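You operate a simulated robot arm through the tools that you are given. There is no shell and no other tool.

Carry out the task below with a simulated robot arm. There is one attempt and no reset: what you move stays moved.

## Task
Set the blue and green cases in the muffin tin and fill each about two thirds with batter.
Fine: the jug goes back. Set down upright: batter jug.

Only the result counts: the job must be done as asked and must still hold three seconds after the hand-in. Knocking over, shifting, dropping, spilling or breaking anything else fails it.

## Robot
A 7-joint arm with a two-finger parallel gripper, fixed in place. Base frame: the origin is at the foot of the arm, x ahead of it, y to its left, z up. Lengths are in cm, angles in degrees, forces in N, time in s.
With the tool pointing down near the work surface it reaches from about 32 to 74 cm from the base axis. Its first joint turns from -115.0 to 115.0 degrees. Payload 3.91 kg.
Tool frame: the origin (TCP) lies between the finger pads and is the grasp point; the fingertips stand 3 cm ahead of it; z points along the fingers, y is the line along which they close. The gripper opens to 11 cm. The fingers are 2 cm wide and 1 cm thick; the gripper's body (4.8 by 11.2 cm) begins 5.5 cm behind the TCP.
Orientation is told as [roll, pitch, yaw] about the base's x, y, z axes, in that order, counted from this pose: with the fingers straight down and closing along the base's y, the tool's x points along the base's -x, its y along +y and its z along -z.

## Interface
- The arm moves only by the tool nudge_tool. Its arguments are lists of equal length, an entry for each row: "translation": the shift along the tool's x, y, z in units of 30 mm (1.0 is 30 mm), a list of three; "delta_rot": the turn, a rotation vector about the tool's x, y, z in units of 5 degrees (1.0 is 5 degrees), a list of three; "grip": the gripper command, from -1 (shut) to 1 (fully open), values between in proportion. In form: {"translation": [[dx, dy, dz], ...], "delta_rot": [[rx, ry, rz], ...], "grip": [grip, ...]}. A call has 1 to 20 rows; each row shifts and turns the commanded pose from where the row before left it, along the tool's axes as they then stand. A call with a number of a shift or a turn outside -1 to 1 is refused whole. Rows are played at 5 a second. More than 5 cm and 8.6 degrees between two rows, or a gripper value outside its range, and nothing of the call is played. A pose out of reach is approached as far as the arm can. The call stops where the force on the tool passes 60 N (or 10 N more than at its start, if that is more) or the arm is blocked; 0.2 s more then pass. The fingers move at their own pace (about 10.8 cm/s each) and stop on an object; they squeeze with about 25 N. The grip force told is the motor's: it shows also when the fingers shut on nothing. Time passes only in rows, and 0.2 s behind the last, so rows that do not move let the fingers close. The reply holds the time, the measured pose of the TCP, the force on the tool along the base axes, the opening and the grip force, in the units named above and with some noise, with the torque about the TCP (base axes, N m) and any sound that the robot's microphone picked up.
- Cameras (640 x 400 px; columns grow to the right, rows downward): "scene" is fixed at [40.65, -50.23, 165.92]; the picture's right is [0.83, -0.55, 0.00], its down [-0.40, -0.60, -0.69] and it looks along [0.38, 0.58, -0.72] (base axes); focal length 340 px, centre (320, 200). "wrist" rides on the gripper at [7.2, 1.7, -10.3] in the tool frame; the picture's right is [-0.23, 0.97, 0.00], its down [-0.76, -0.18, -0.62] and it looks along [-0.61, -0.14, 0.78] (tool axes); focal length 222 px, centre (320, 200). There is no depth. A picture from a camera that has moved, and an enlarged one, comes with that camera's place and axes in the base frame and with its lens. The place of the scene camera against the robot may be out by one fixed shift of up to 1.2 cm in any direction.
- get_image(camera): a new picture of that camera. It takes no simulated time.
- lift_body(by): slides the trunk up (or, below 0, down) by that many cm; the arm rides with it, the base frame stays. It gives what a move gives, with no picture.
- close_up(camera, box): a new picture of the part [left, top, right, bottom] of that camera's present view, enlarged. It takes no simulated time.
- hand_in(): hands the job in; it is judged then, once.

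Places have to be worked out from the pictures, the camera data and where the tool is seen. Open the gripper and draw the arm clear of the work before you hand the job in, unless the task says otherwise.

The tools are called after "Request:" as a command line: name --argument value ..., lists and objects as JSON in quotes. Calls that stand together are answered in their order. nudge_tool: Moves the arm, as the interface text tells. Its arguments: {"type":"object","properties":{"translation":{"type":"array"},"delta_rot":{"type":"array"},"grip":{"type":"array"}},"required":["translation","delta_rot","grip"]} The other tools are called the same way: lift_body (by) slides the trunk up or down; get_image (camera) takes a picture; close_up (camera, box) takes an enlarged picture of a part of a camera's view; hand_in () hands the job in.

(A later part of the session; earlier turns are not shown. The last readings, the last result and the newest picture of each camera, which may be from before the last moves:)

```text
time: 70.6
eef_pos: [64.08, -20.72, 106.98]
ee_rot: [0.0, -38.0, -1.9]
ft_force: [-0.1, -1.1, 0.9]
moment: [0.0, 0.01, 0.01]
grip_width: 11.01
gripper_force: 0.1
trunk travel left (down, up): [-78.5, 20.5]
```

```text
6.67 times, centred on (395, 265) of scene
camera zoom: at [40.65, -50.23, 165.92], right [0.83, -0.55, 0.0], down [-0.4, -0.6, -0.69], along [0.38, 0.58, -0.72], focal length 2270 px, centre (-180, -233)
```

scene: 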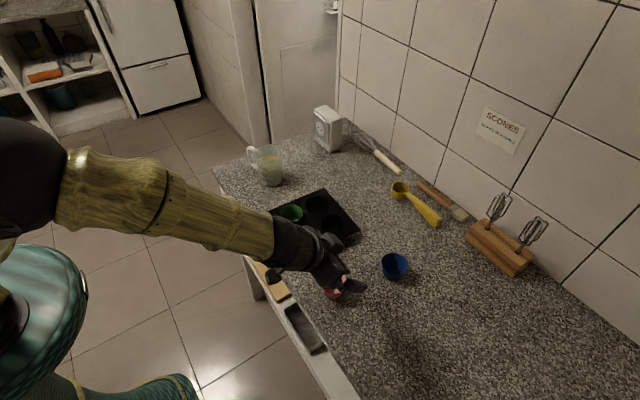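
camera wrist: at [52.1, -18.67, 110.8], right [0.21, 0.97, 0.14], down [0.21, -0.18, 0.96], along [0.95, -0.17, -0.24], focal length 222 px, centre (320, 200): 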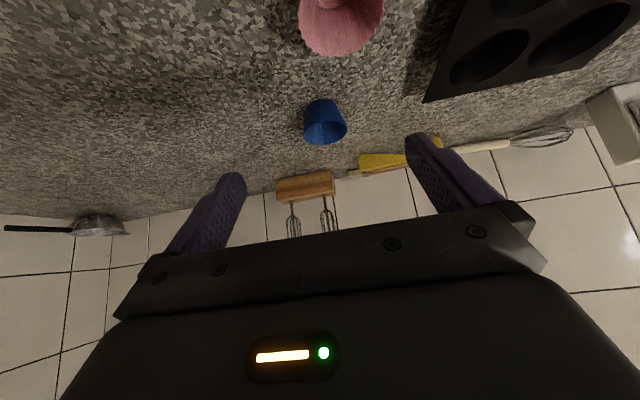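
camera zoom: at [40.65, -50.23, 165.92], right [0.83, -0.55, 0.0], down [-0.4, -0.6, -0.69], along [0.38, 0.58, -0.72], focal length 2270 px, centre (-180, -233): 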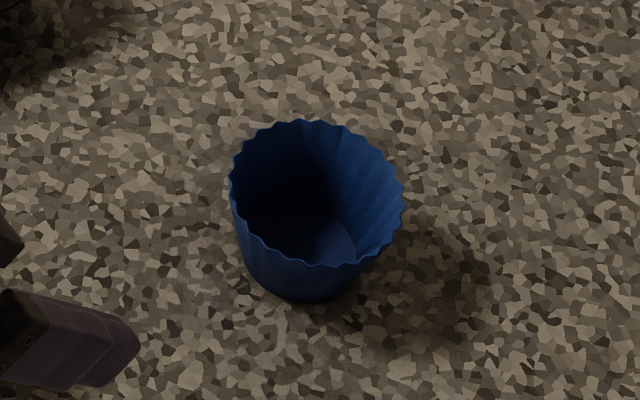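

Blue's centre is near (80.1, -21.55). To keep the wrist camera clear of the pink case, I'll yaw the tilted tool 10° the other way and advance to a pre-grasp pose 8 cm back.

Request:
nudge_tool --translation '[[0, 0, 0], [0, 0, 0], [-0.373, -0.253, 0.915], [-0.373, -0.253, 0.915], [-0.373, -0.253, 0.915], [-0.373, -0.253, 0.915], [0, 0, 0]]' --delta_rot '[[-0.616, 0, -0.788], [-0.616, 0, -0.788], [0, 0, 0], [0, 0, 0], [0, 0, 0], [0, 0, 0], [0, 0, 0]]' --grip '[1, 1, 1, 1, 1, 1, 1]'

Request:
get_image --camera "wrist"

Request:
close_up --camera "wrist" --box '[240, 60, 400, 160]'

Request:
close_up --camera "scene" --box '[300, 210, 460, 320]'

```text
time: 72.2
eef_pos: [74.67, -22.4, 101.18]
ee_rot: [-0.1, -38.1, 8.0]
ft_force: [-0.3, 0.5, -0.3]
moment: [-0.01, 0.0, 0.01]
grip_width: 11.0
gripper_force: 0.0
trunk travel left (down, up): [-78.5, 20.5]
```

```text
taken
camera wrist: at [62.44, -22.43, 104.93], right [0.04, 0.99, 0.14], down [0.24, -0.15, 0.96], along [0.97, -0.01, -0.24], focal length 222 px, centre (320, 200)
```

wrist: 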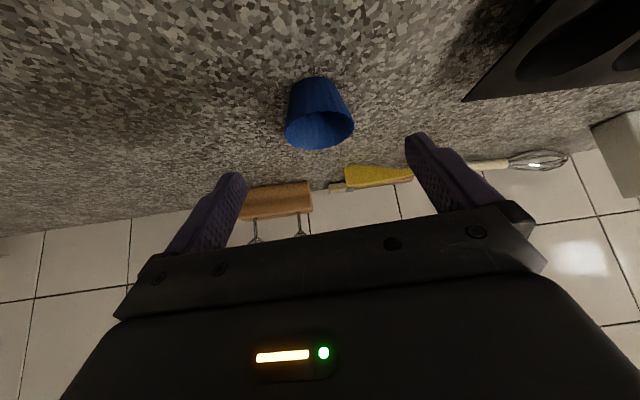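

```text
4.00 times, centred on (320, 110) of wrist
camera zoom: at [62.44, -22.43, 104.93], right [0.04, 0.99, 0.14], down [0.24, -0.15, 0.96], along [0.97, -0.01, -0.24], focal length 888 px, centre (320, 560)
```

zoom: 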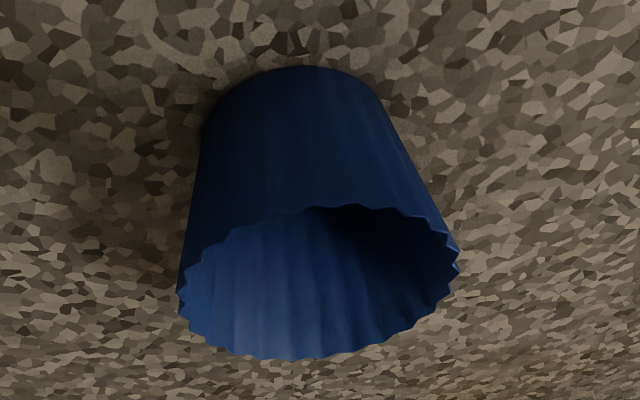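

```text
3.64 times, centred on (380, 265) of scene
camera zoom: at [40.65, -50.23, 165.92], right [0.83, -0.55, 0.0], down [-0.4, -0.6, -0.69], along [0.38, 0.58, -0.72], focal length 1238 px, centre (102, -36)
```

zoom: 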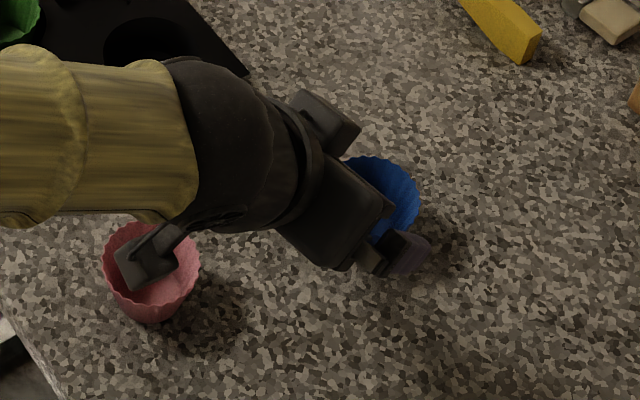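

Blue is straight ahead, about 5.8 cm forward. I'll advance most of the way along the tool axis and check.

Request:
nudge_tool --translation '[[-0.02, -0.02, 0.6], [-0.02, 0, 0.6], [-0.02, 0, 0.6], [-0.02, 0, 0.6], [0, 0, 0]]' --delta_rot '[[0, 0, 0], [0, 0, 0], [0, 0, 0], [0, 0, 0], [0, 0, 0]]' --grip '[1, 1, 1, 1, 1]'

Request:
close_up --camera "wrist" --box '[160, 60, 480, 240]'

Request:
close_up --camera "scene" --box '[300, 210, 460, 320]'

```text
time: 73.4
eef_pos: [79.27, -21.78, 95.64]
ee_rot: [0.1, -37.8, 8.1]
ft_force: [0.1, -0.6, 0.1]
moment: [0.0, -0.03, 0.0]
grip_width: 11.03
gripper_force: 0.1
trunk travel left (down, up): [-78.5, 20.5]
```

```text
2.00 times, centred on (320, 150) of wrist
camera zoom: at [67.03, -21.77, 99.35], right [0.04, 0.99, 0.14], down [0.24, -0.15, 0.96], along [0.97, -0.01, -0.24], focal length 444 px, centre (320, 300)
```

zoom: 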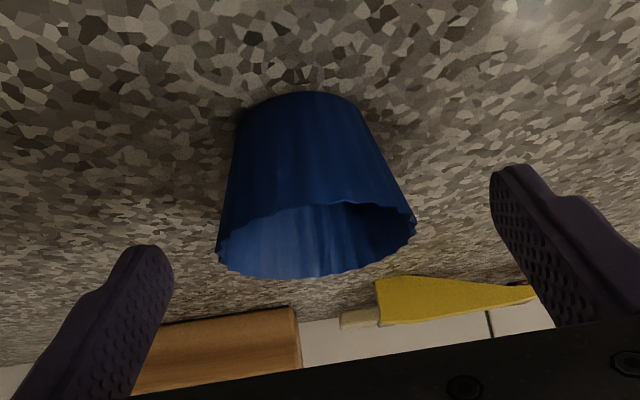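

```text
3.64 times, centred on (380, 265) of scene
camera zoom: at [40.65, -50.23, 165.92], right [0.83, -0.55, 0.0], down [-0.4, -0.6, -0.69], along [0.38, 0.58, -0.72], focal length 1238 px, centre (102, -36)
```

zoom: 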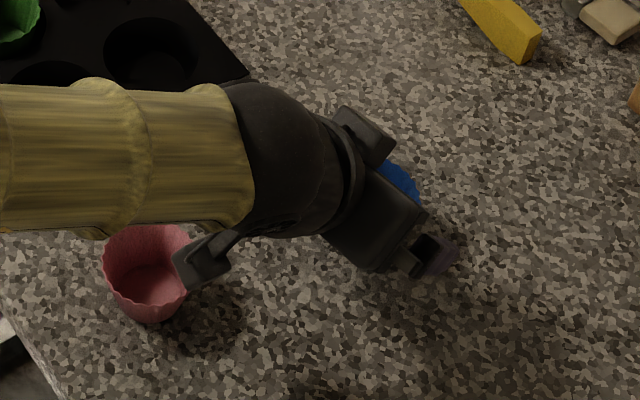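

The rim is centred about 1.8 cm ahead of the TCP, and the camera box is clear of pink. I'll advance half a centimetre and close.

Request:
nudge_tool --translation '[[0, 0, 0.15], [0, 0, 0], [0, 0, 0], [0, 0, 0], [0, 0, 0], [0, 0, 0]]' --delta_rot '[[0, 0, 0], [0, 0, 0], [0, 0, 0], [0, 0, 0], [0, 0, 0], [0, 0, 0]]' --grip '[1, 0.5, 0.25, 0.15, 0.0, -0.2]'

Request:
close_up --camera "wrist" --box '[240, 90, 400, 210]'

```text
time: 74.8
eef_pos: [79.52, -21.75, 95.33]
ee_rot: [0.1, -38.0, 8.1]
ft_force: [0.6, 0.9, 0.7]
moment: [-0.01, 0.0, -0.03]
grip_width: 5.82
gripper_force: 25.0
trunk travel left (down, up): [-78.5, 20.5]
```

```text
3.33 times, centred on (320, 150) of wrist
camera zoom: at [67.35, -21.77, 98.98], right [0.04, 0.99, 0.14], down [0.24, -0.15, 0.96], along [0.97, -0.01, -0.24], focal length 740 px, centre (320, 367)
```

zoom: 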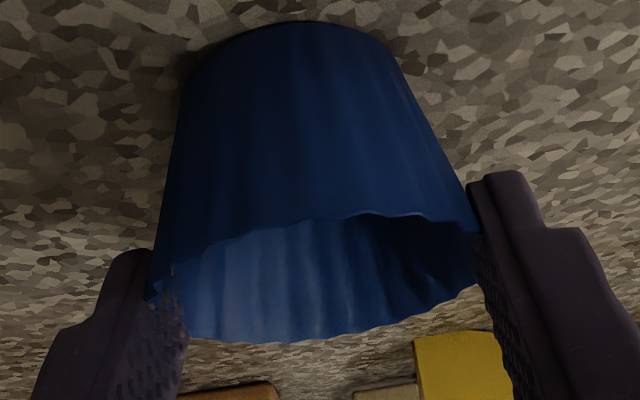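

The grip is firm. I'll lift vertically 7 cm in small steps and check for any reach warning.

Request:
nudge_tool --translation '[[-0.1, 0, -0.13], [-0.3, 0, -0.39], [-0.35, 0, -0.44], [-0.35, 0, -0.44], [-0.34, 0, -0.44], [0, 0, 0]]' --delta_rot '[[0, 0, 0], [0, 0, 0], [0, 0, 0], [0, 0, 0], [0, 0, 0], [0, 0, 0]]' --grip '[-0.2, -0.2, -0.2, -0.2, -0.2, -0.2]'

Request:
close_up --camera "wrist" --box '[160, 60, 480, 240]'

Request:
close_up --camera "scene" --box '[300, 190, 460, 300]'

```text
time: 76.2
eef_pos: [79.79, -21.92, 102.11]
ee_rot: [0.1, -37.9, 8.0]
ft_force: [0.6, -0.4, 0.6]
moment: [-0.02, 0.01, -0.01]
grip_width: 5.81
gripper_force: 25.4
trunk travel left (down, up): [-78.5, 20.5]
```

```text
2.00 times, centred on (320, 150) of wrist
camera zoom: at [67.59, -21.95, 105.95], right [0.04, 0.99, 0.14], down [0.24, -0.15, 0.96], along [0.97, -0.01, -0.24], focal length 444 px, centre (320, 300)
```

zoom: 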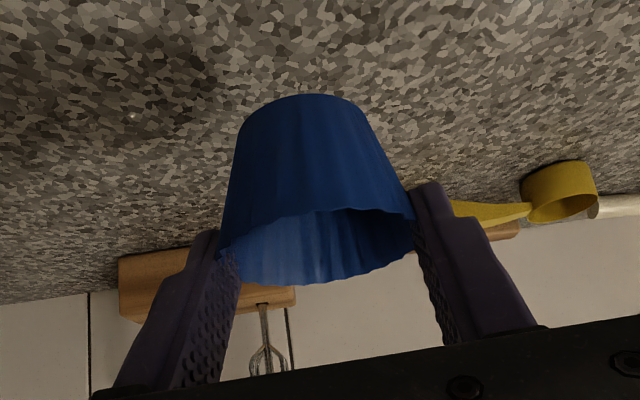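

```text
3.64 times, centred on (380, 245) of scene
camera zoom: at [40.65, -50.23, 165.92], right [0.83, -0.55, 0.0], down [-0.4, -0.6, -0.69], along [0.38, 0.58, -0.72], focal length 1238 px, centre (102, 36)
```

zoom: 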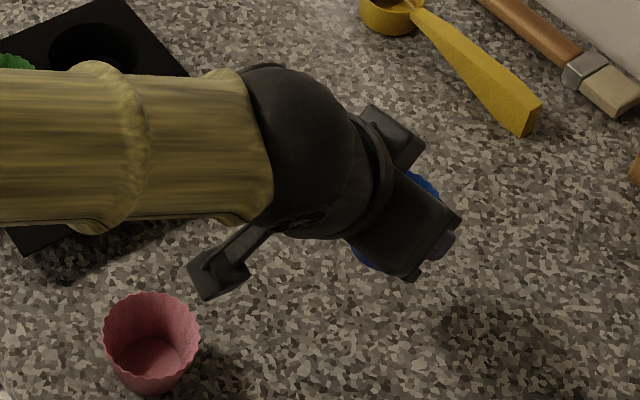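

Blue is held upright with no reach warnings. I'll carry it toward the near-right well in two stages.

Request:
nudge_tool --translation '[[0.336, 0.874, -0.263], [0.336, 0.874, -0.263], [0.336, 0.874, -0.263], [0.336, 0.874, -0.263], [0, 0, 0]]' --delta_rot '[[0, 0, 0], [0, 0, 0], [0, 0, 0], [0, 0, 0], [0, 0, 0]]' --grip '[-0.2, -0.2, -0.2, -0.2, -0.2]'

Request:
nudge_tool --translation '[[0.336, 0.874, -0.263], [0.336, 0.874, -0.263], [0.336, 0.874, -0.263], [0.336, 0.874, -0.263], [0, 0, 0]]' --delta_rot '[[0, 0, 0], [0, 0, 0], [0, 0, 0], [0, 0, 0], [0, 0, 0]]' --grip '[-0.2, -0.2, -0.2, -0.2, -0.2]'

Request:
get_image --camera "wrist"

Request:
close_up --camera "scene" --box '[240, 160, 380, 270]'

```text
time: 77.4
eef_pos: [72.91, -12.28, 102.21]
ee_rot: [0.1, -38.0, 8.1]
ft_force: [-0.1, -0.5, 0.3]
moment: [0.0, 0.0, 0.01]
grip_width: 5.77
gripper_force: 25.5
trunk travel left (down, up): [-78.5, 20.5]
```

```text
time: 78.6
eef_pos: [66.27, -2.59, 102.3]
ee_rot: [0.1, -38.1, 8.1]
ft_force: [-0.6, 0.9, -0.7]
moment: [0.05, 0.0, 0.0]
grip_width: 5.76
gripper_force: 25.0
trunk travel left (down, up): [-78.5, 20.5]
```

```text
taken
camera wrist: at [54.16, -2.59, 106.15], right [0.04, 0.99, 0.14], down [0.24, -0.15, 0.96], along [0.97, -0.01, -0.24], focal length 222 px, centre (320, 200)
```

wrist: 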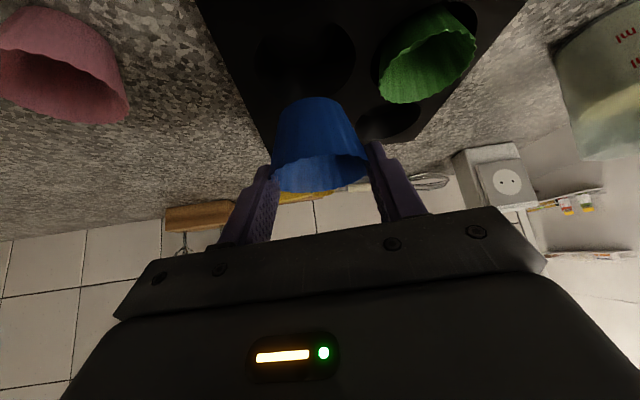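

```text
3.64 times, centred on (310, 215) of scene
camera zoom: at [40.65, -50.23, 165.92], right [0.83, -0.55, 0.0], down [-0.4, -0.6, -0.69], along [0.38, 0.58, -0.72], focal length 1238 px, centre (356, 146)
```

zoom: 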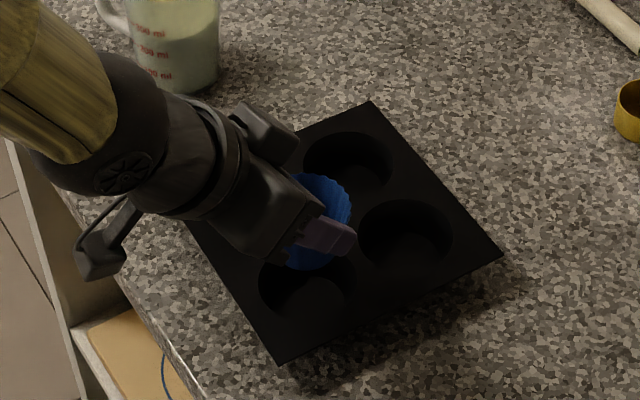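

The case is above the near-right well. I'll zoom to measure the well's position relative to the case.

Request:
close_up --camera "wrist" --box '[220, 0, 500, 175]'

Request:
close_up --camera "scene" --box '[270, 180, 360, 250]'

```text
2.29 times, centred on (360, 88) of wrist
camera zoom: at [54.16, -2.59, 106.15], right [0.04, 0.99, 0.14], down [0.24, -0.15, 0.96], along [0.97, -0.01, -0.24], focal length 508 px, centre (229, 457)
```

zoom: 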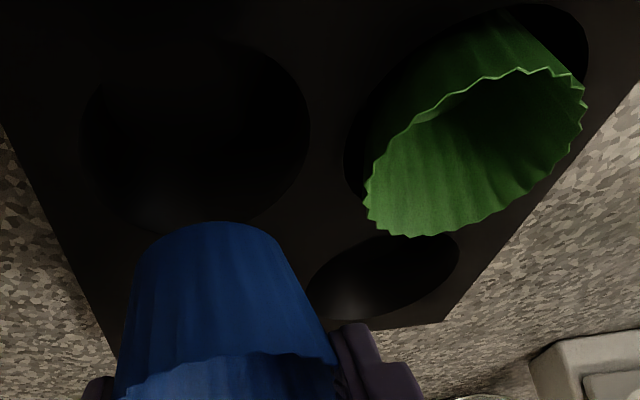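

```text
5.71 times, centred on (315, 215) of scene
camera zoom: at [40.65, -50.23, 165.92], right [0.83, -0.55, 0.0], down [-0.4, -0.6, -0.69], along [0.38, 0.58, -0.72], focal length 1946 px, centre (349, 114)
```

zoom: 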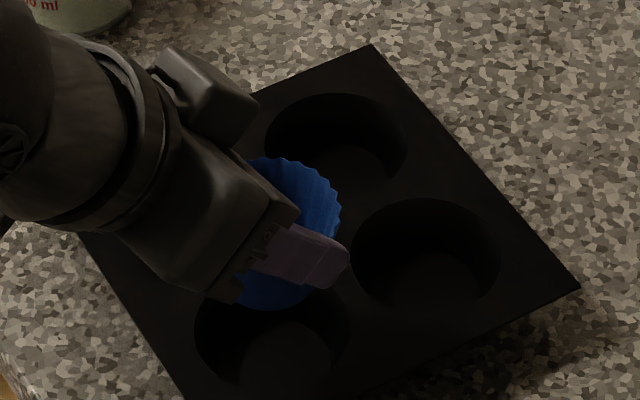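

The well centre is about 0.3 cm to +y of the case and aligned in the forward direction. I'll shift and lower 4.5 cm vertically.

Request:
nudge_tool --translation '[[0, 0.1, 0], [0.31, 0, 0.394], [0.31, 0, 0.394], [0.31, 0, 0.394], [0, 0, 0]]' --delta_rot '[[0, 0, 0], [0, 0, 0], [0, 0, 0], [0, 0, 0], [0, 0, 0]]' --grip '[-0.2, -0.2, -0.2, -0.2, -0.2]'

Request:
close_up --camera "wrist" --box '[220, 0, 500, 175]'

Request:
close_up --camera "scene" --box '[270, 180, 360, 250]'

```text
time: 79.8
eef_pos: [66.22, -2.14, 97.8]
ee_rot: [0.1, -38.0, 8.0]
ft_force: [0.2, 0.1, -0.2]
moment: [-0.03, -0.03, 0.02]
grip_width: 5.75
gripper_force: 24.6
trunk travel left (down, up): [-78.5, 20.5]
```

```text
2.29 times, centred on (360, 88) of wrist
camera zoom: at [54.13, -2.22, 101.47], right [0.04, 0.99, 0.14], down [0.24, -0.15, 0.96], along [0.97, -0.01, -0.24], focal length 508 px, centre (229, 457)
```

zoom: 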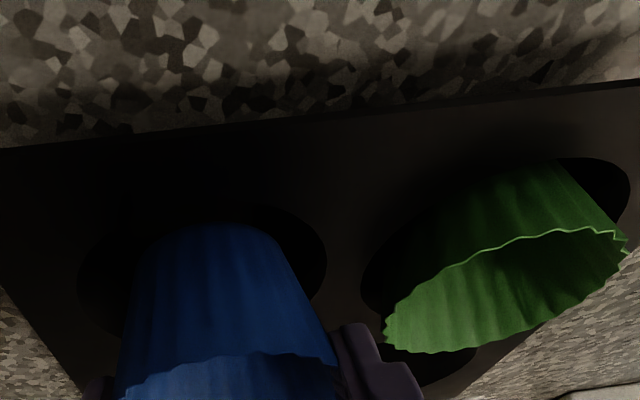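

```text
5.71 times, centred on (315, 215) of scene
camera zoom: at [40.65, -50.23, 165.92], right [0.83, -0.55, 0.0], down [-0.4, -0.6, -0.69], along [0.38, 0.58, -0.72], focal length 1946 px, centre (349, 114)
```

zoom: 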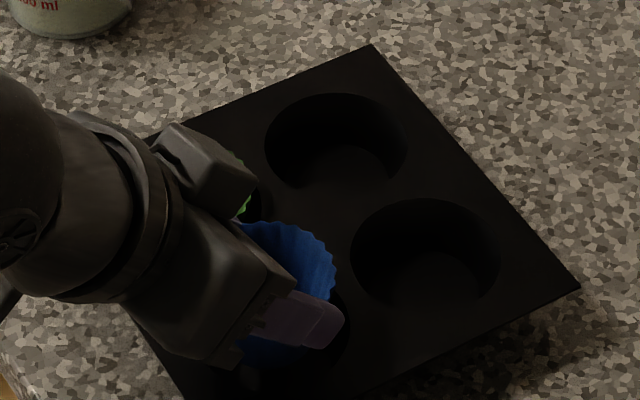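

The case is at the mouth of the well; comparing its base with the well, it needs about 0.4 cm forward and 0.25 cm to -y. I'll shift and descend another 1.2 cm.

Request:
nudge_tool --translation '[[-0.105, -0.083, 0.082], [0.12, 0, 0.158], [0.12, 0, 0.158], [0, 0, 0]]' --delta_rot '[[0, 0, 0], [0, 0, 0], [0, 0, 0], [0, 0, 0]]' --grip '[-0.2, -0.2, -0.2, -0.2]'

Request:
close_up --camera "wrist" --box '[220, 40, 460, 190]'

Request:
close_up --camera "scene" --box '[270, 190, 350, 250]'

```text
time: 80.8
eef_pos: [66.65, -2.5, 96.7]
ee_rot: [0.0, -38.0, 8.0]
ft_force: [-0.8, 0.7, -0.2]
moment: [0.02, 0.05, 0.0]
grip_width: 5.33
gripper_force: 25.4
trunk travel left (down, up): [-78.5, 20.5]
```

```text
2.67 times, centred on (340, 115) of wrist
camera zoom: at [54.54, -2.45, 100.35], right [0.04, 0.99, 0.14], down [0.24, -0.15, 0.96], along [0.97, -0.01, -0.24], focal length 592 px, centre (267, 427)
```

zoom: 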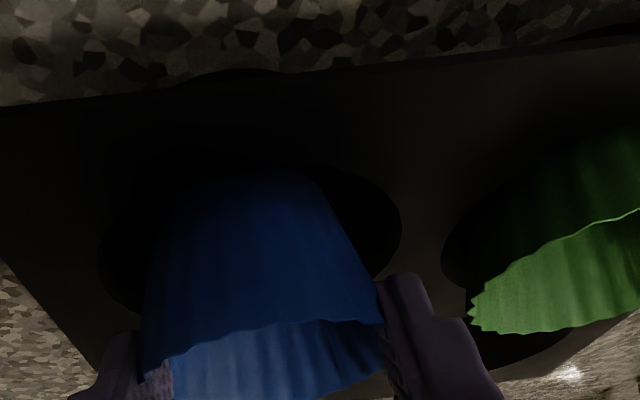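

```text
6.67 times, centred on (310, 220) of scene
camera zoom: at [40.65, -50.23, 165.92], right [0.83, -0.55, 0.0], down [-0.4, -0.6, -0.69], along [0.38, 0.58, -0.72], focal length 2270 px, centre (387, 67)
```

zoom: 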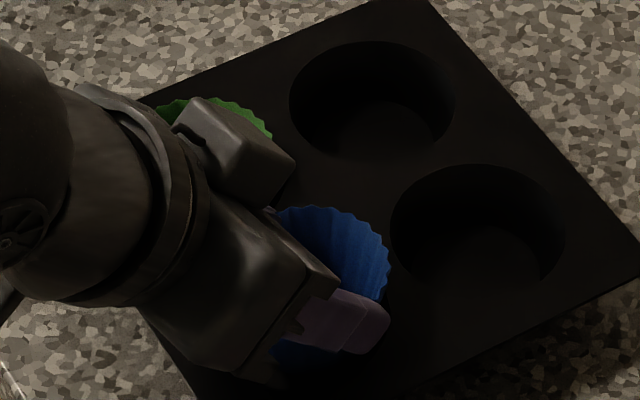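

The grip width changed to 5.33 cm, so the case shifted in the fingers, probably by touching the well. I'll look closer before doing anything.

Request:
close_up --camera "wrist" --box '[240, 90, 400, 210]'

Request:
close_up --camera "scene" --box '[290, 205, 340, 245]'

Request:
get_image --camera "wrist"

```text
3.33 times, centred on (320, 150) of wrist
camera zoom: at [54.54, -2.45, 100.35], right [0.04, 0.99, 0.14], down [0.24, -0.15, 0.96], along [0.97, -0.01, -0.24], focal length 740 px, centre (320, 367)
```

zoom: 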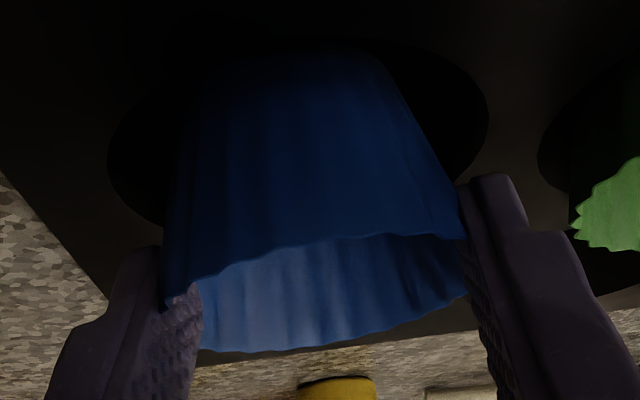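

```text
10.00 times, centred on (315, 225) of scene
camera zoom: at [40.65, -50.23, 165.92], right [0.83, -0.55, 0.0], down [-0.4, -0.6, -0.69], along [0.38, 0.58, -0.72], focal length 3405 px, centre (370, -50)
```

zoom: 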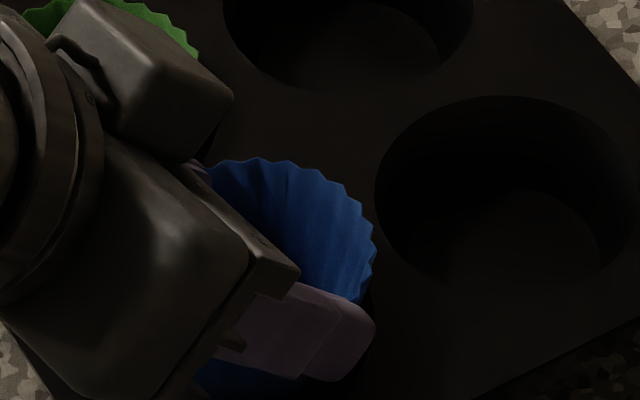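

```text
taken
camera wrist: at [54.54, -2.45, 100.35], right [0.04, 0.99, 0.14], down [0.24, -0.15, 0.96], along [0.97, -0.01, -0.24], focal length 222 px, centre (320, 200)
```

wrist: 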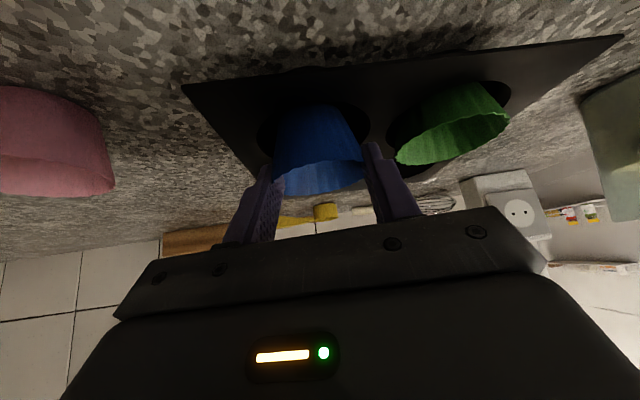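

The case's lower part is inside the well mouth and force readings are near zero. I'll lower a further 0.35 cm and open the fingers gradually so that it settles.

Request:
nudge_tool --translation '[[0.036, 0, 0.046], [0.036, 0, 0.046], [0, 0, 0]]' --delta_rot '[[0, 0, 0], [0, 0, 0], [0, 0, 0]]' --grip '[-0.2, -0.2, -0.2]'

Request:
close_up --camera "wrist" --box '[240, 90, 400, 210]'

```text
time: 81.6
eef_pos: [66.7, -2.36, 96.29]
ee_rot: [0.2, -38.0, 8.0]
ft_force: [-0.8, -0.3, 0.5]
moment: [-0.03, 0.04, 0.0]
grip_width: 5.32
gripper_force: 24.9
trunk travel left (down, up): [-78.5, 20.5]
```

```text
3.33 times, centred on (320, 150) of wrist
camera zoom: at [54.58, -2.41, 99.98], right [0.04, 0.99, 0.14], down [0.24, -0.15, 0.96], along [0.97, -0.01, -0.24], focal length 740 px, centre (320, 367)
```

zoom: 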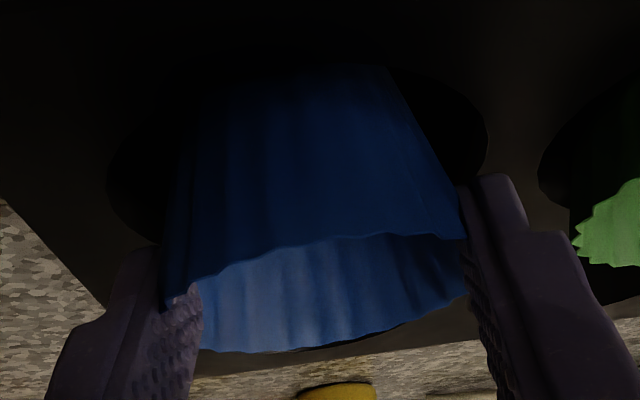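

Now I'll release by opening gradually to about 6.9 cm.

Request:
nudge_tool --translation '[[0, 0, 0], [0, 0, 0], [0, 0, 0], [0, 0, 0], [0, 0, 0]]' --delta_rot '[[0, 0, 0], [0, 0, 0], [0, 0, 0], [0, 0, 0], [0, 0, 0]]' --grip '[0.0, 0.1, 0.2, 0.25, 0.25]'

Request:
close_up --camera "wrist" --box '[220, 60, 460, 210]'

Request:
close_up --camera "scene" --box '[280, 195, 350, 250]'

```text
time: 82.8
eef_pos: [66.82, -2.39, 96.22]
ee_rot: [0.1, -38.1, 8.0]
ft_force: [0.1, -0.2, 0.2]
moment: [0.03, 0.02, -0.01]
grip_width: 6.87
gripper_force: 0.1
trunk travel left (down, up): [-78.5, 20.5]
```

```text
2.67 times, centred on (340, 135) of wrist
camera zoom: at [54.59, -2.4, 99.97], right [0.04, 0.99, 0.14], down [0.24, -0.15, 0.96], along [0.97, -0.01, -0.24], focal length 592 px, centre (267, 373)
```

zoom: 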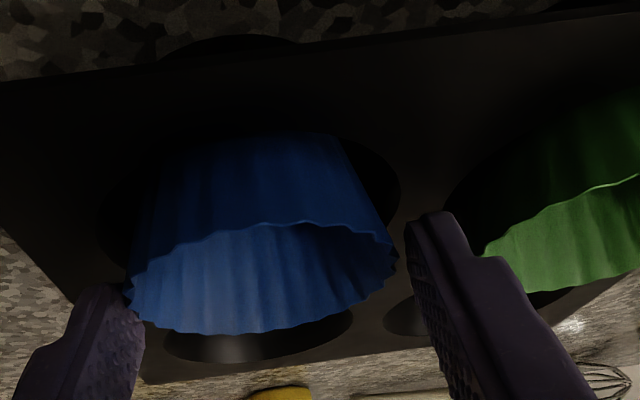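

```text
7.27 times, centred on (315, 222) of scene
camera zoom: at [40.65, -50.23, 165.92], right [0.83, -0.55, 0.0], down [-0.4, -0.6, -0.69], along [0.38, 0.58, -0.72], focal length 2476 px, centre (356, 36)
```

zoom: 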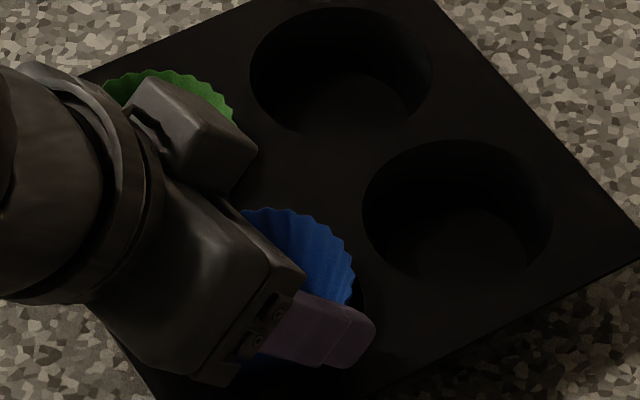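

Blue dropped into its well. I'll shift a hair away from green, open slightly more, and back the fingers out along the tool axis.

Request:
nudge_tool --translation '[[0, -0.035, 0], [0, 0, -0.15], [0, 0, -0.4], [0, 0, -0.8], [-0.3, 0, -0.9], [-0.3, 0, -0.9], [0, 0, 0]]' --delta_rot '[[0, 0, 0], [0, 0, 0], [0, 0, 0], [0, 0, 0], [0, 0, 0], [0, 0, 0], [0, 0, 0]]' --grip '[0.3, 0.3, 0.3, 0.3, 0.3, 0.3, 0.3]'

Request:
get_image --camera "wrist"

Request:
close_up --camera "scene" --box '[250, 170, 370, 260]'

```text
time: 84.4
eef_pos: [62.44, -3.27, 104.84]
ee_rot: [0.1, -37.9, 8.0]
ft_force: [0.4, 0.0, -0.2]
moment: [-0.02, 0.03, 0.01]
grip_width: 7.16
gripper_force: 0.1
trunk travel left (down, up): [-78.5, 20.5]
```

```text
taken
camera wrist: at [50.35, -3.26, 108.61], right [0.04, 0.99, 0.14], down [0.24, -0.15, 0.96], along [0.97, -0.01, -0.24], focal length 222 px, centre (320, 200)
```

wrist: 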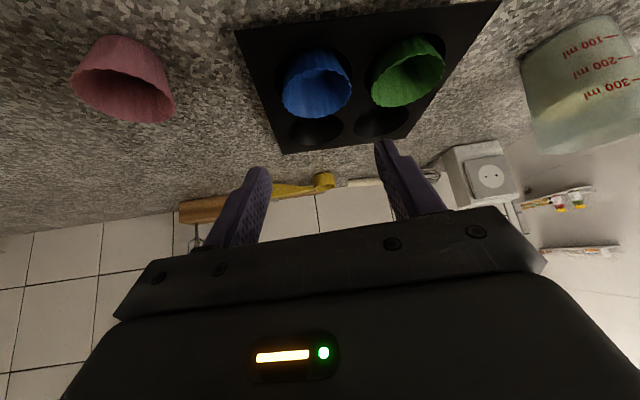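

```text
4.44 times, centred on (310, 215) of scene
camera zoom: at [40.65, -50.23, 165.92], right [0.83, -0.55, 0.0], down [-0.4, -0.6, -0.69], along [0.38, 0.58, -0.72], focal length 1513 px, centre (364, 133)
```

zoom: 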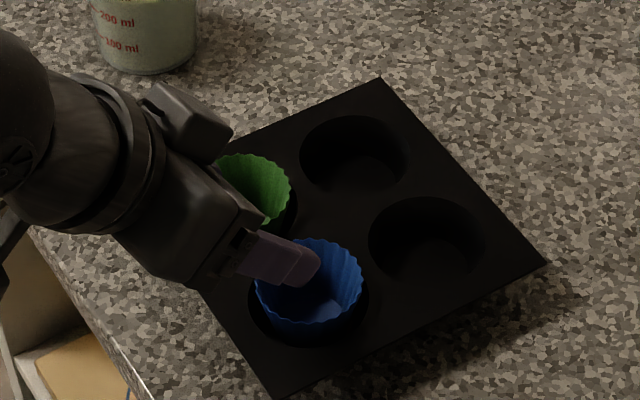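

Both cases are seated in their wells. Now the jug: I'll raise the tool, level it, zero the yaw and move to +y to look at the jug.

Request:
nudge_tool --translation '[[-0.513, 0, -0.656], [-0.513, 0, -0.656], [0, 0, 0], [0, 0, 0], [0, 0, 0], [0, 0, 0], [0, 0, 0], [0, 0, 0], [0, 0, 0], [0, 0, 0], [0, 0, 0], [0, 0, 0], [0, 0, 0]]' --delta_rot '[[0, 0, 0], [0, 0, 0], [0, 0.95, 0], [0, 0.95, 0], [0, 0.95, 0], [0, 0.95, 0], [0, 0.95, 0], [0, 0.95, 0], [0, 0.95, 0], [0, 0.95, 0], [0, 0, 0.8], [0, 0, 0.8], [0, 0, 0]]' --grip '[0.3, 0.3, 0.3, 0.3, 0.3, 0.3, 0.3, 0.3, 0.3, 0.3, 0.3, 0.3, 0.3]'

Request:
nudge_tool --translation '[[0.4, 0.9, -0.9], [0.4, 0.9, -0.9], [0.4, 0.9, -0.9], [0.4, 0.9, -0.7], [0.4, 0.9, 0], [0, 0.9, 0], [0, 0.9, 0], [0, 0, 0]]' --delta_rot '[[0, 0, 0], [0, 0, 0], [0, 0, 0], [0, 0, 0], [0, 0, 0], [0, 0, 0], [0, 0, 0], [0, 0, 0]]' --grip '[1, 1, 1, 1, 1, 1, 1, 1]'

Request:
get_image --camera "wrist"

Request:
get_image --camera "scene"

```text
time: 87.2
eef_pos: [62.44, -3.13, 109.89]
ee_rot: [0.1, -0.1, 0.0]
ft_force: [-0.1, -0.5, -0.1]
moment: [-0.01, 0.02, -0.01]
grip_width: 7.12
gripper_force: 0.1
trunk travel left (down, up): [-78.5, 20.5]
```

```text
time: 89.0
eef_pos: [56.55, 15.82, 120.11]
ee_rot: [0.1, -0.1, 0.0]
ft_force: [-0.4, -0.4, -0.6]
moment: [0.01, -0.03, -0.01]
grip_width: 10.99
gripper_force: 0.1
trunk travel left (down, up): [-78.5, 20.5]
```

```text
taken
camera wrist: at [49.37, 17.45, 130.57], right [0.23, 0.97, 0.0], down [0.76, -0.18, 0.62], along [0.61, -0.14, -0.78], focal length 222 px, centre (320, 200)
```

wrist: 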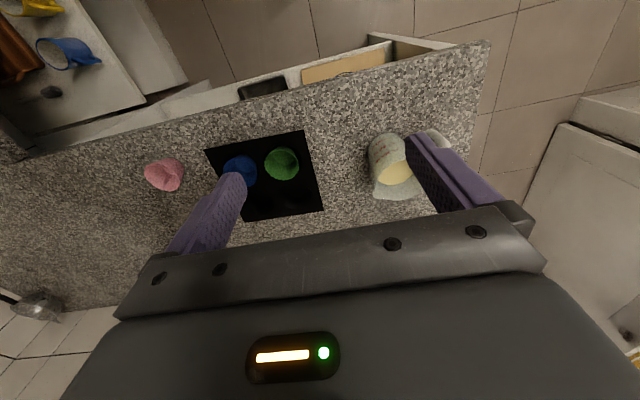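

```text
taken
```

scene: 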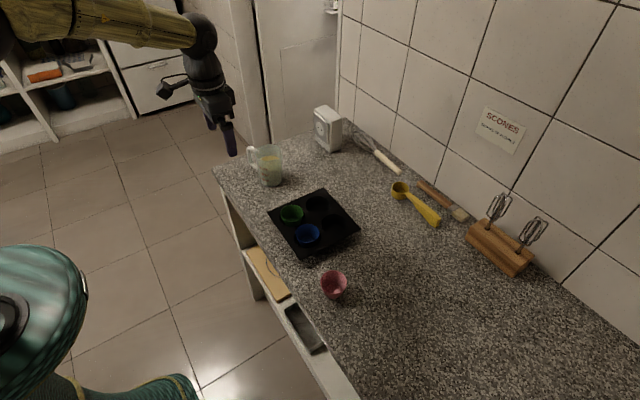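

The finger hides part of the jug. I'll move 7 cm more to +y to see the jug straight ahead.

Request:
nudge_tool --translation '[[0, 0.8, 0], [0, 0.8, 0], [0, 0.8, 0], [0, 0, 0]]' --delta_rot '[[0, 0, 0], [0, 0, 0], [0, 0, 0], [0, 0, 0]]' --grip '[1, 1, 1, 1]'

Request:
get_image --camera "wrist"

Request:
close_up --camera "wrist" --box '[260, 90, 420, 210]'

Request:
close_up --camera "scene" --box '[228, 130, 308, 190]'

```text
time: 90.0
eef_pos: [56.31, 23.06, 120.26]
ee_rot: [0.1, 0.1, 0.0]
ft_force: [0.0, 0.3, 0.3]
moment: [-0.01, 0.01, -0.03]
grip_width: 10.97
gripper_force: 0.1
trunk travel left (down, up): [-78.5, 20.5]
```

```text
taken
camera wrist: at [49.08, 24.74, 130.56], right [0.23, 0.97, 0.0], down [0.76, -0.18, 0.62], along [0.61, -0.14, -0.78], focal length 222 px, centre (320, 200)
```

wrist: 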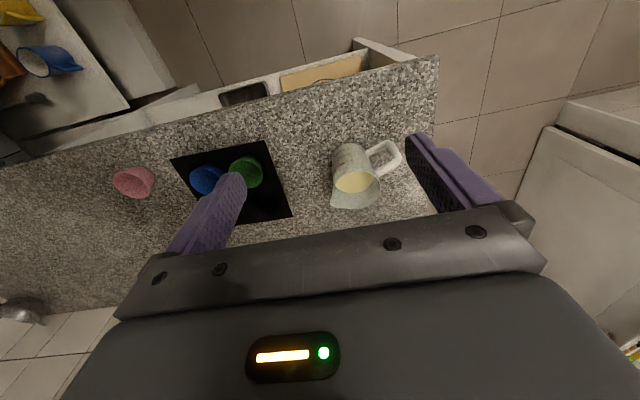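

```text
3.33 times, centred on (340, 150) of wrist
camera zoom: at [49.08, 24.74, 130.56], right [0.23, 0.97, 0.0], down [0.76, -0.18, 0.62], along [0.61, -0.14, -0.78], focal length 740 px, centre (253, 367)
```

zoom: 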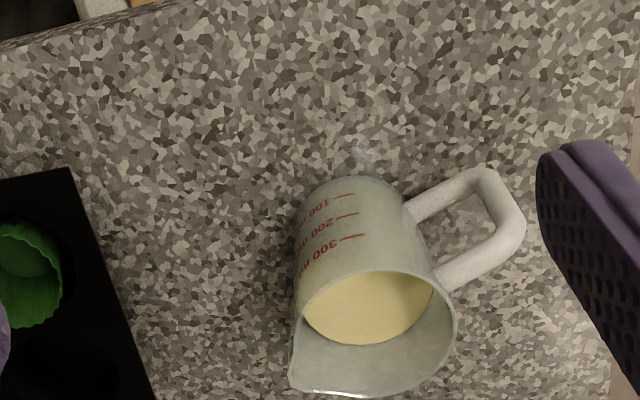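

```text
6.67 times, centred on (268, 160) of scene
camera zoom: at [40.65, -50.23, 165.92], right [0.83, -0.55, 0.0], down [-0.4, -0.6, -0.69], along [0.38, 0.58, -0.72], focal length 2270 px, centre (667, 467)
```

zoom: 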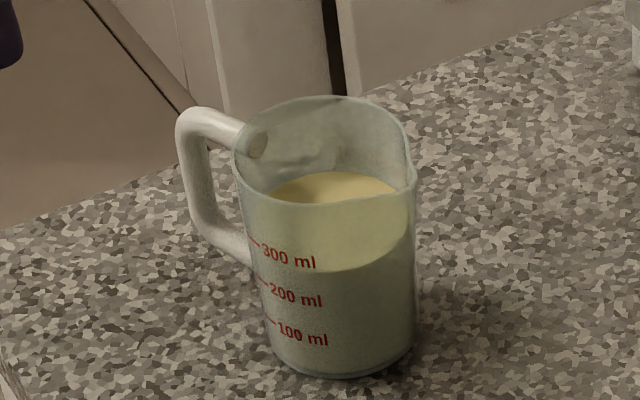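

The jug's rim is near z≈100, with its axis around (72.4, 26). The handle points about 122° and the spout about -58°. I'll grasp it from above with the fingers closing across the 45° line, clear of the handle, pouring almost over the spout. I'll turn the tool to yaw -45° with a 22° tilt and move closer to look.

Request:
nudge_tool --translation '[[0, 0, 0], [0, 0, 0], [0, 0, 0], [0, 0, 0], [0, 0, 0], [0, 0, 0], [0, 0, 0], [0, 0, 0], [0, 0, 0], [0, 0, 0], [0, 0, 0], [0, 0, 0], [0, 0, 0], [0, 0, 0], [0, 0, 0]]' --delta_rot '[[0, 0, 1], [0, 0, 1], [0, 0, 1], [0, 0, 1], [0, 0, 1], [0, 0, 1], [0, 0, 1], [0, 0, 1], [0, 0, 1], [0, -0.88, 0], [0, -0.88, 0], [0, -0.88, 0], [0, -0.88, 0], [0, -0.88, 0], [0, 0, 0]]' --grip '[1, 1, 1, 1, 1, 1, 1, 1, 1, 1, 1, 1, 1, 1, 1]'

Request:
nudge_tool --translation '[[-0.112, 0.98, 0.788], [-0.112, 0.98, 0.788], [-0.112, 0.98, 0.788], [0, 0, 0]]' --delta_rot '[[0, 0, 0], [0, 0, 0], [0, 0, 0], [0, 0, 0]]' --grip '[1, 1, 1, 1]'

Request:
get_image --camera "wrist"

Request:
get_image --camera "scene"

```text
time: 93.2
eef_pos: [56.5, 22.91, 119.99]
ee_rot: [0.0, -22.1, -45.0]
ft_force: [0.0, -0.9, -0.8]
moment: [-0.02, 0.0, 0.0]
grip_width: 11.02
gripper_force: 0.0
trunk travel left (down, up): [-78.5, 20.5]
```

```text
time: 94.2
eef_pos: [65.28, 26.5, 113.63]
ee_rot: [0.1, -22.1, -45.0]
ft_force: [0.4, 0.3, 0.4]
moment: [0.02, 0.0, 0.0]
grip_width: 10.99
gripper_force: 0.0
trunk travel left (down, up): [-78.5, 20.5]
```

```text
taken
camera wrist: at [58.95, 35.26, 120.61], right [0.84, 0.54, 0.09], down [0.21, -0.46, 0.86], along [0.51, -0.7, -0.5], focal length 222 px, centre (320, 200)
```

wrist: 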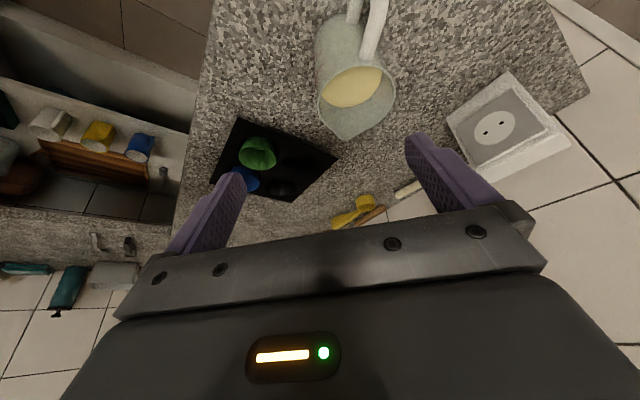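

```text
taken
```

scene: 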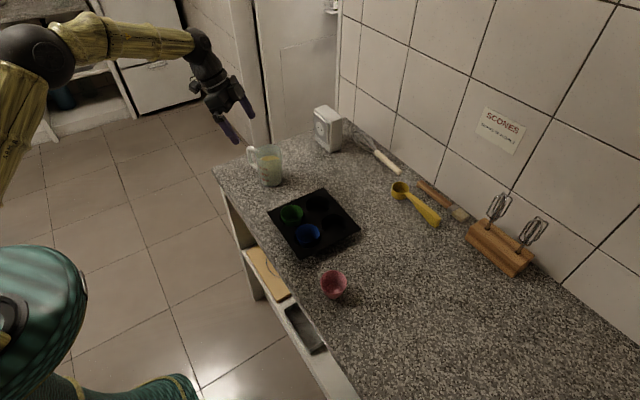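

The spout–handle axis nearly coincides with the tool's tilt plane. I'll zoom in to locate the rim.

Request:
close_up --camera "wrist" --box '[280, 0, 440, 150]'

```text
2.67 times, centred on (360, 75) of wrist
camera zoom: at [58.95, 35.26, 120.61], right [0.84, 0.54, 0.09], down [0.21, -0.46, 0.86], along [0.51, -0.7, -0.5], focal length 592 px, centre (213, 533)
```

zoom: 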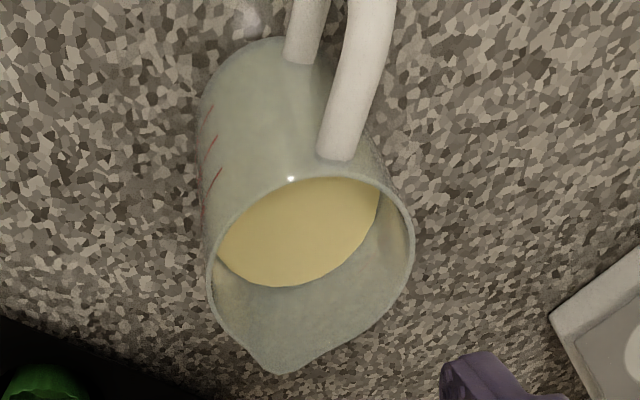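

The rim centre is about (72.1, 25.8) at z≈99.9. I'll go to a pre-grasp pose 8.5 cm back along the tool axis and check the centring.

Request:
nudge_tool --translation '[[0.122, 0.346, 0.733], [0.122, 0.346, 0.733], [0.122, 0.346, 0.733], [0.122, 0.346, 0.733], [0, 0, 0]]' --delta_rot '[[0, 0, 0], [0, 0, 0], [0, 0, 0], [0, 0, 0], [0, 0, 0]]' --grip '[1, 1, 1, 1, 1]'

Request:
get_image --camera "wrist"

Request:
close_up --camera "scene" --box '[200, 100, 320, 200]'

```text
time: 95.4
eef_pos: [69.46, 28.17, 105.16]
ee_rot: [0.0, -21.9, -45.0]
ft_force: [0.4, 0.2, -0.3]
moment: [-0.01, -0.06, 0.0]
grip_width: 10.99
gripper_force: 0.1
trunk travel left (down, up): [-78.5, 20.5]
```

```text
taken
camera wrist: at [63.2, 36.89, 112.04], right [0.84, 0.54, 0.09], down [0.21, -0.46, 0.86], along [0.51, -0.7, -0.5], focal length 222 px, centre (320, 200)
```

wrist: 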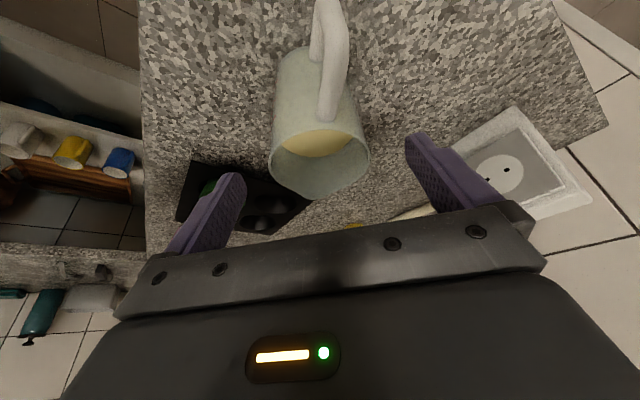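

```text
4.00 times, centred on (260, 150) of scene
camera zoom: at [40.65, -50.23, 165.92], right [0.83, -0.55, 0.0], down [-0.4, -0.6, -0.69], along [0.38, 0.58, -0.72], focal length 1362 px, centre (560, 400)
```

zoom: 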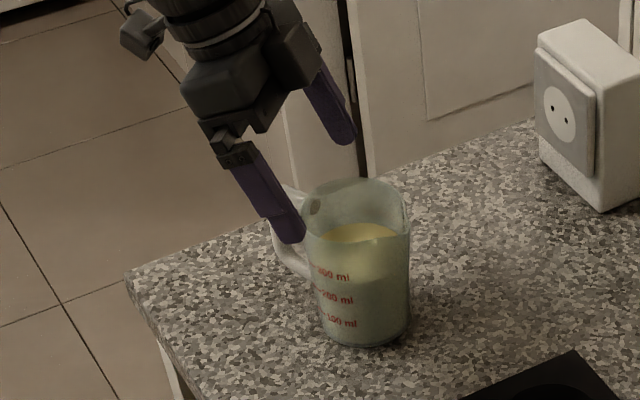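

The jug is centred between the fingers in the wrist view. I'll zoom for precise rim geometry.

Request:
close_up --camera "wrist" --box '[200, 40, 460, 220]'

```text
2.22 times, centred on (330, 130) of wrist
camera zoom: at [63.2, 36.89, 112.04], right [0.84, 0.54, 0.09], down [0.21, -0.46, 0.86], along [0.51, -0.7, -0.5], focal length 494 px, centre (298, 356)
```

zoom: 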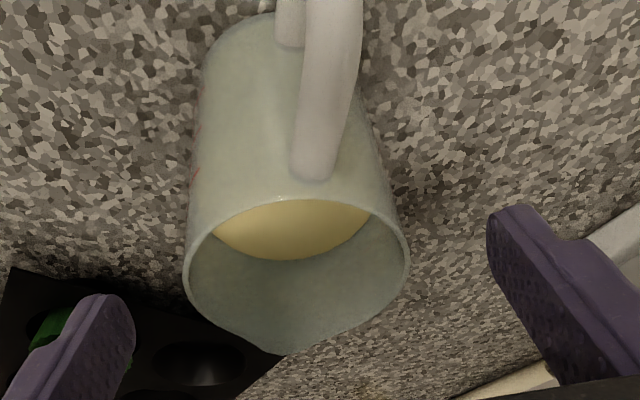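

The jug axis is at about (71.7, 25.7), with the rim z≈101. I'll advance 5 cm down along the tool axis, fingers straddling, and check.

Request:
nudge_tool --translation '[[-0.05, -0.057, 0.55], [-0.05, 0, 0.55], [-0.05, 0, 0.55], [0, 0, 0]]' --delta_rot '[[0, 0, 0], [0, 0, 0], [0, 0, 0], [0, 0, 0]]' --grip '[1, 1, 1, 1]'

Request:
close_up --camera "wrist" --box '[200, 40, 460, 220]'

Request:
close_up --camera "scene" --box '[210, 110, 310, 200]'

```text
time: 96.4
eef_pos: [71.06, 26.4, 100.64]
ee_rot: [-0.1, -21.9, -45.0]
ft_force: [-0.2, 0.0, 0.5]
moment: [-0.02, -0.02, 0.01]
grip_width: 10.99
gripper_force: 0.0
trunk travel left (down, up): [-78.5, 20.5]
```

```text
2.22 times, centred on (330, 130) of wrist
camera zoom: at [64.79, 35.12, 107.59], right [0.84, 0.54, 0.09], down [0.21, -0.46, 0.86], along [0.51, -0.7, -0.5], focal length 494 px, centre (298, 356)
```

zoom: 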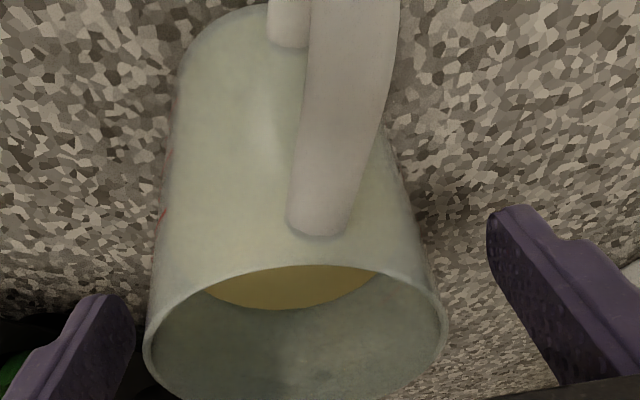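

```text
4.44 times, centred on (260, 155) of scene
camera zoom: at [40.65, -50.23, 165.92], right [0.83, -0.55, 0.0], down [-0.4, -0.6, -0.69], along [0.38, 0.58, -0.72], focal length 1513 px, centre (587, 400)
```

zoom: 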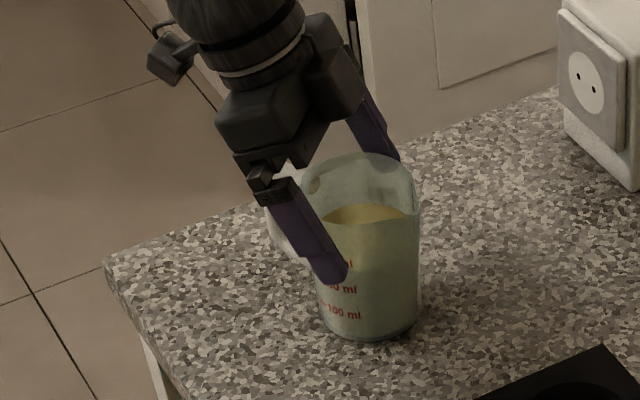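

The fingers straddle the jug evenly and the handle stays below the palm. I'll go 1.75 cm lower, keeping clearance above the handle, and then close on the jug.

Request:
nudge_tool --translation '[[-0.05, 0, 0.33], [-0.05, 0, 0.34], [0, 0, 0]]' --delta_rot '[[0, 0, 0], [0, 0, 0], [0, 0, 0]]' --grip '[1, 1, 1]'

Request:
close_up --camera "wrist" --box '[160, 20, 480, 220]'

Request:
close_up --camera "scene" --box '[230, 120, 310, 190]'

```text
time: 97.2
eef_pos: [71.8, 25.78, 98.84]
ee_rot: [0.0, -22.0, -45.0]
ft_force: [0.2, -0.5, 0.7]
moment: [-0.02, -0.01, 0.0]
grip_width: 10.99
gripper_force: 0.0
trunk travel left (down, up): [-78.5, 20.5]
```

```text
2.00 times, centred on (320, 120) of wrist
camera zoom: at [65.52, 34.41, 105.77], right [0.84, 0.54, 0.08], down [0.21, -0.46, 0.86], along [0.51, -0.7, -0.5], focal length 444 px, centre (320, 360)
```

zoom: 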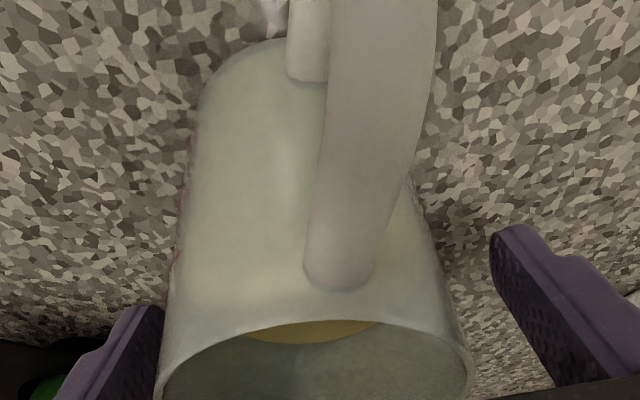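

```text
5.71 times, centred on (270, 155) of scene
camera zoom: at [40.65, -50.23, 165.92], right [0.83, -0.55, 0.0], down [-0.4, -0.6, -0.69], along [0.38, 0.58, -0.72], focal length 1946 px, centre (606, 457)
```

zoom: 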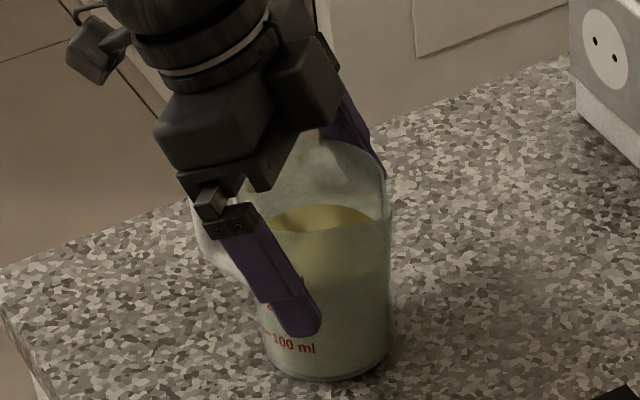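

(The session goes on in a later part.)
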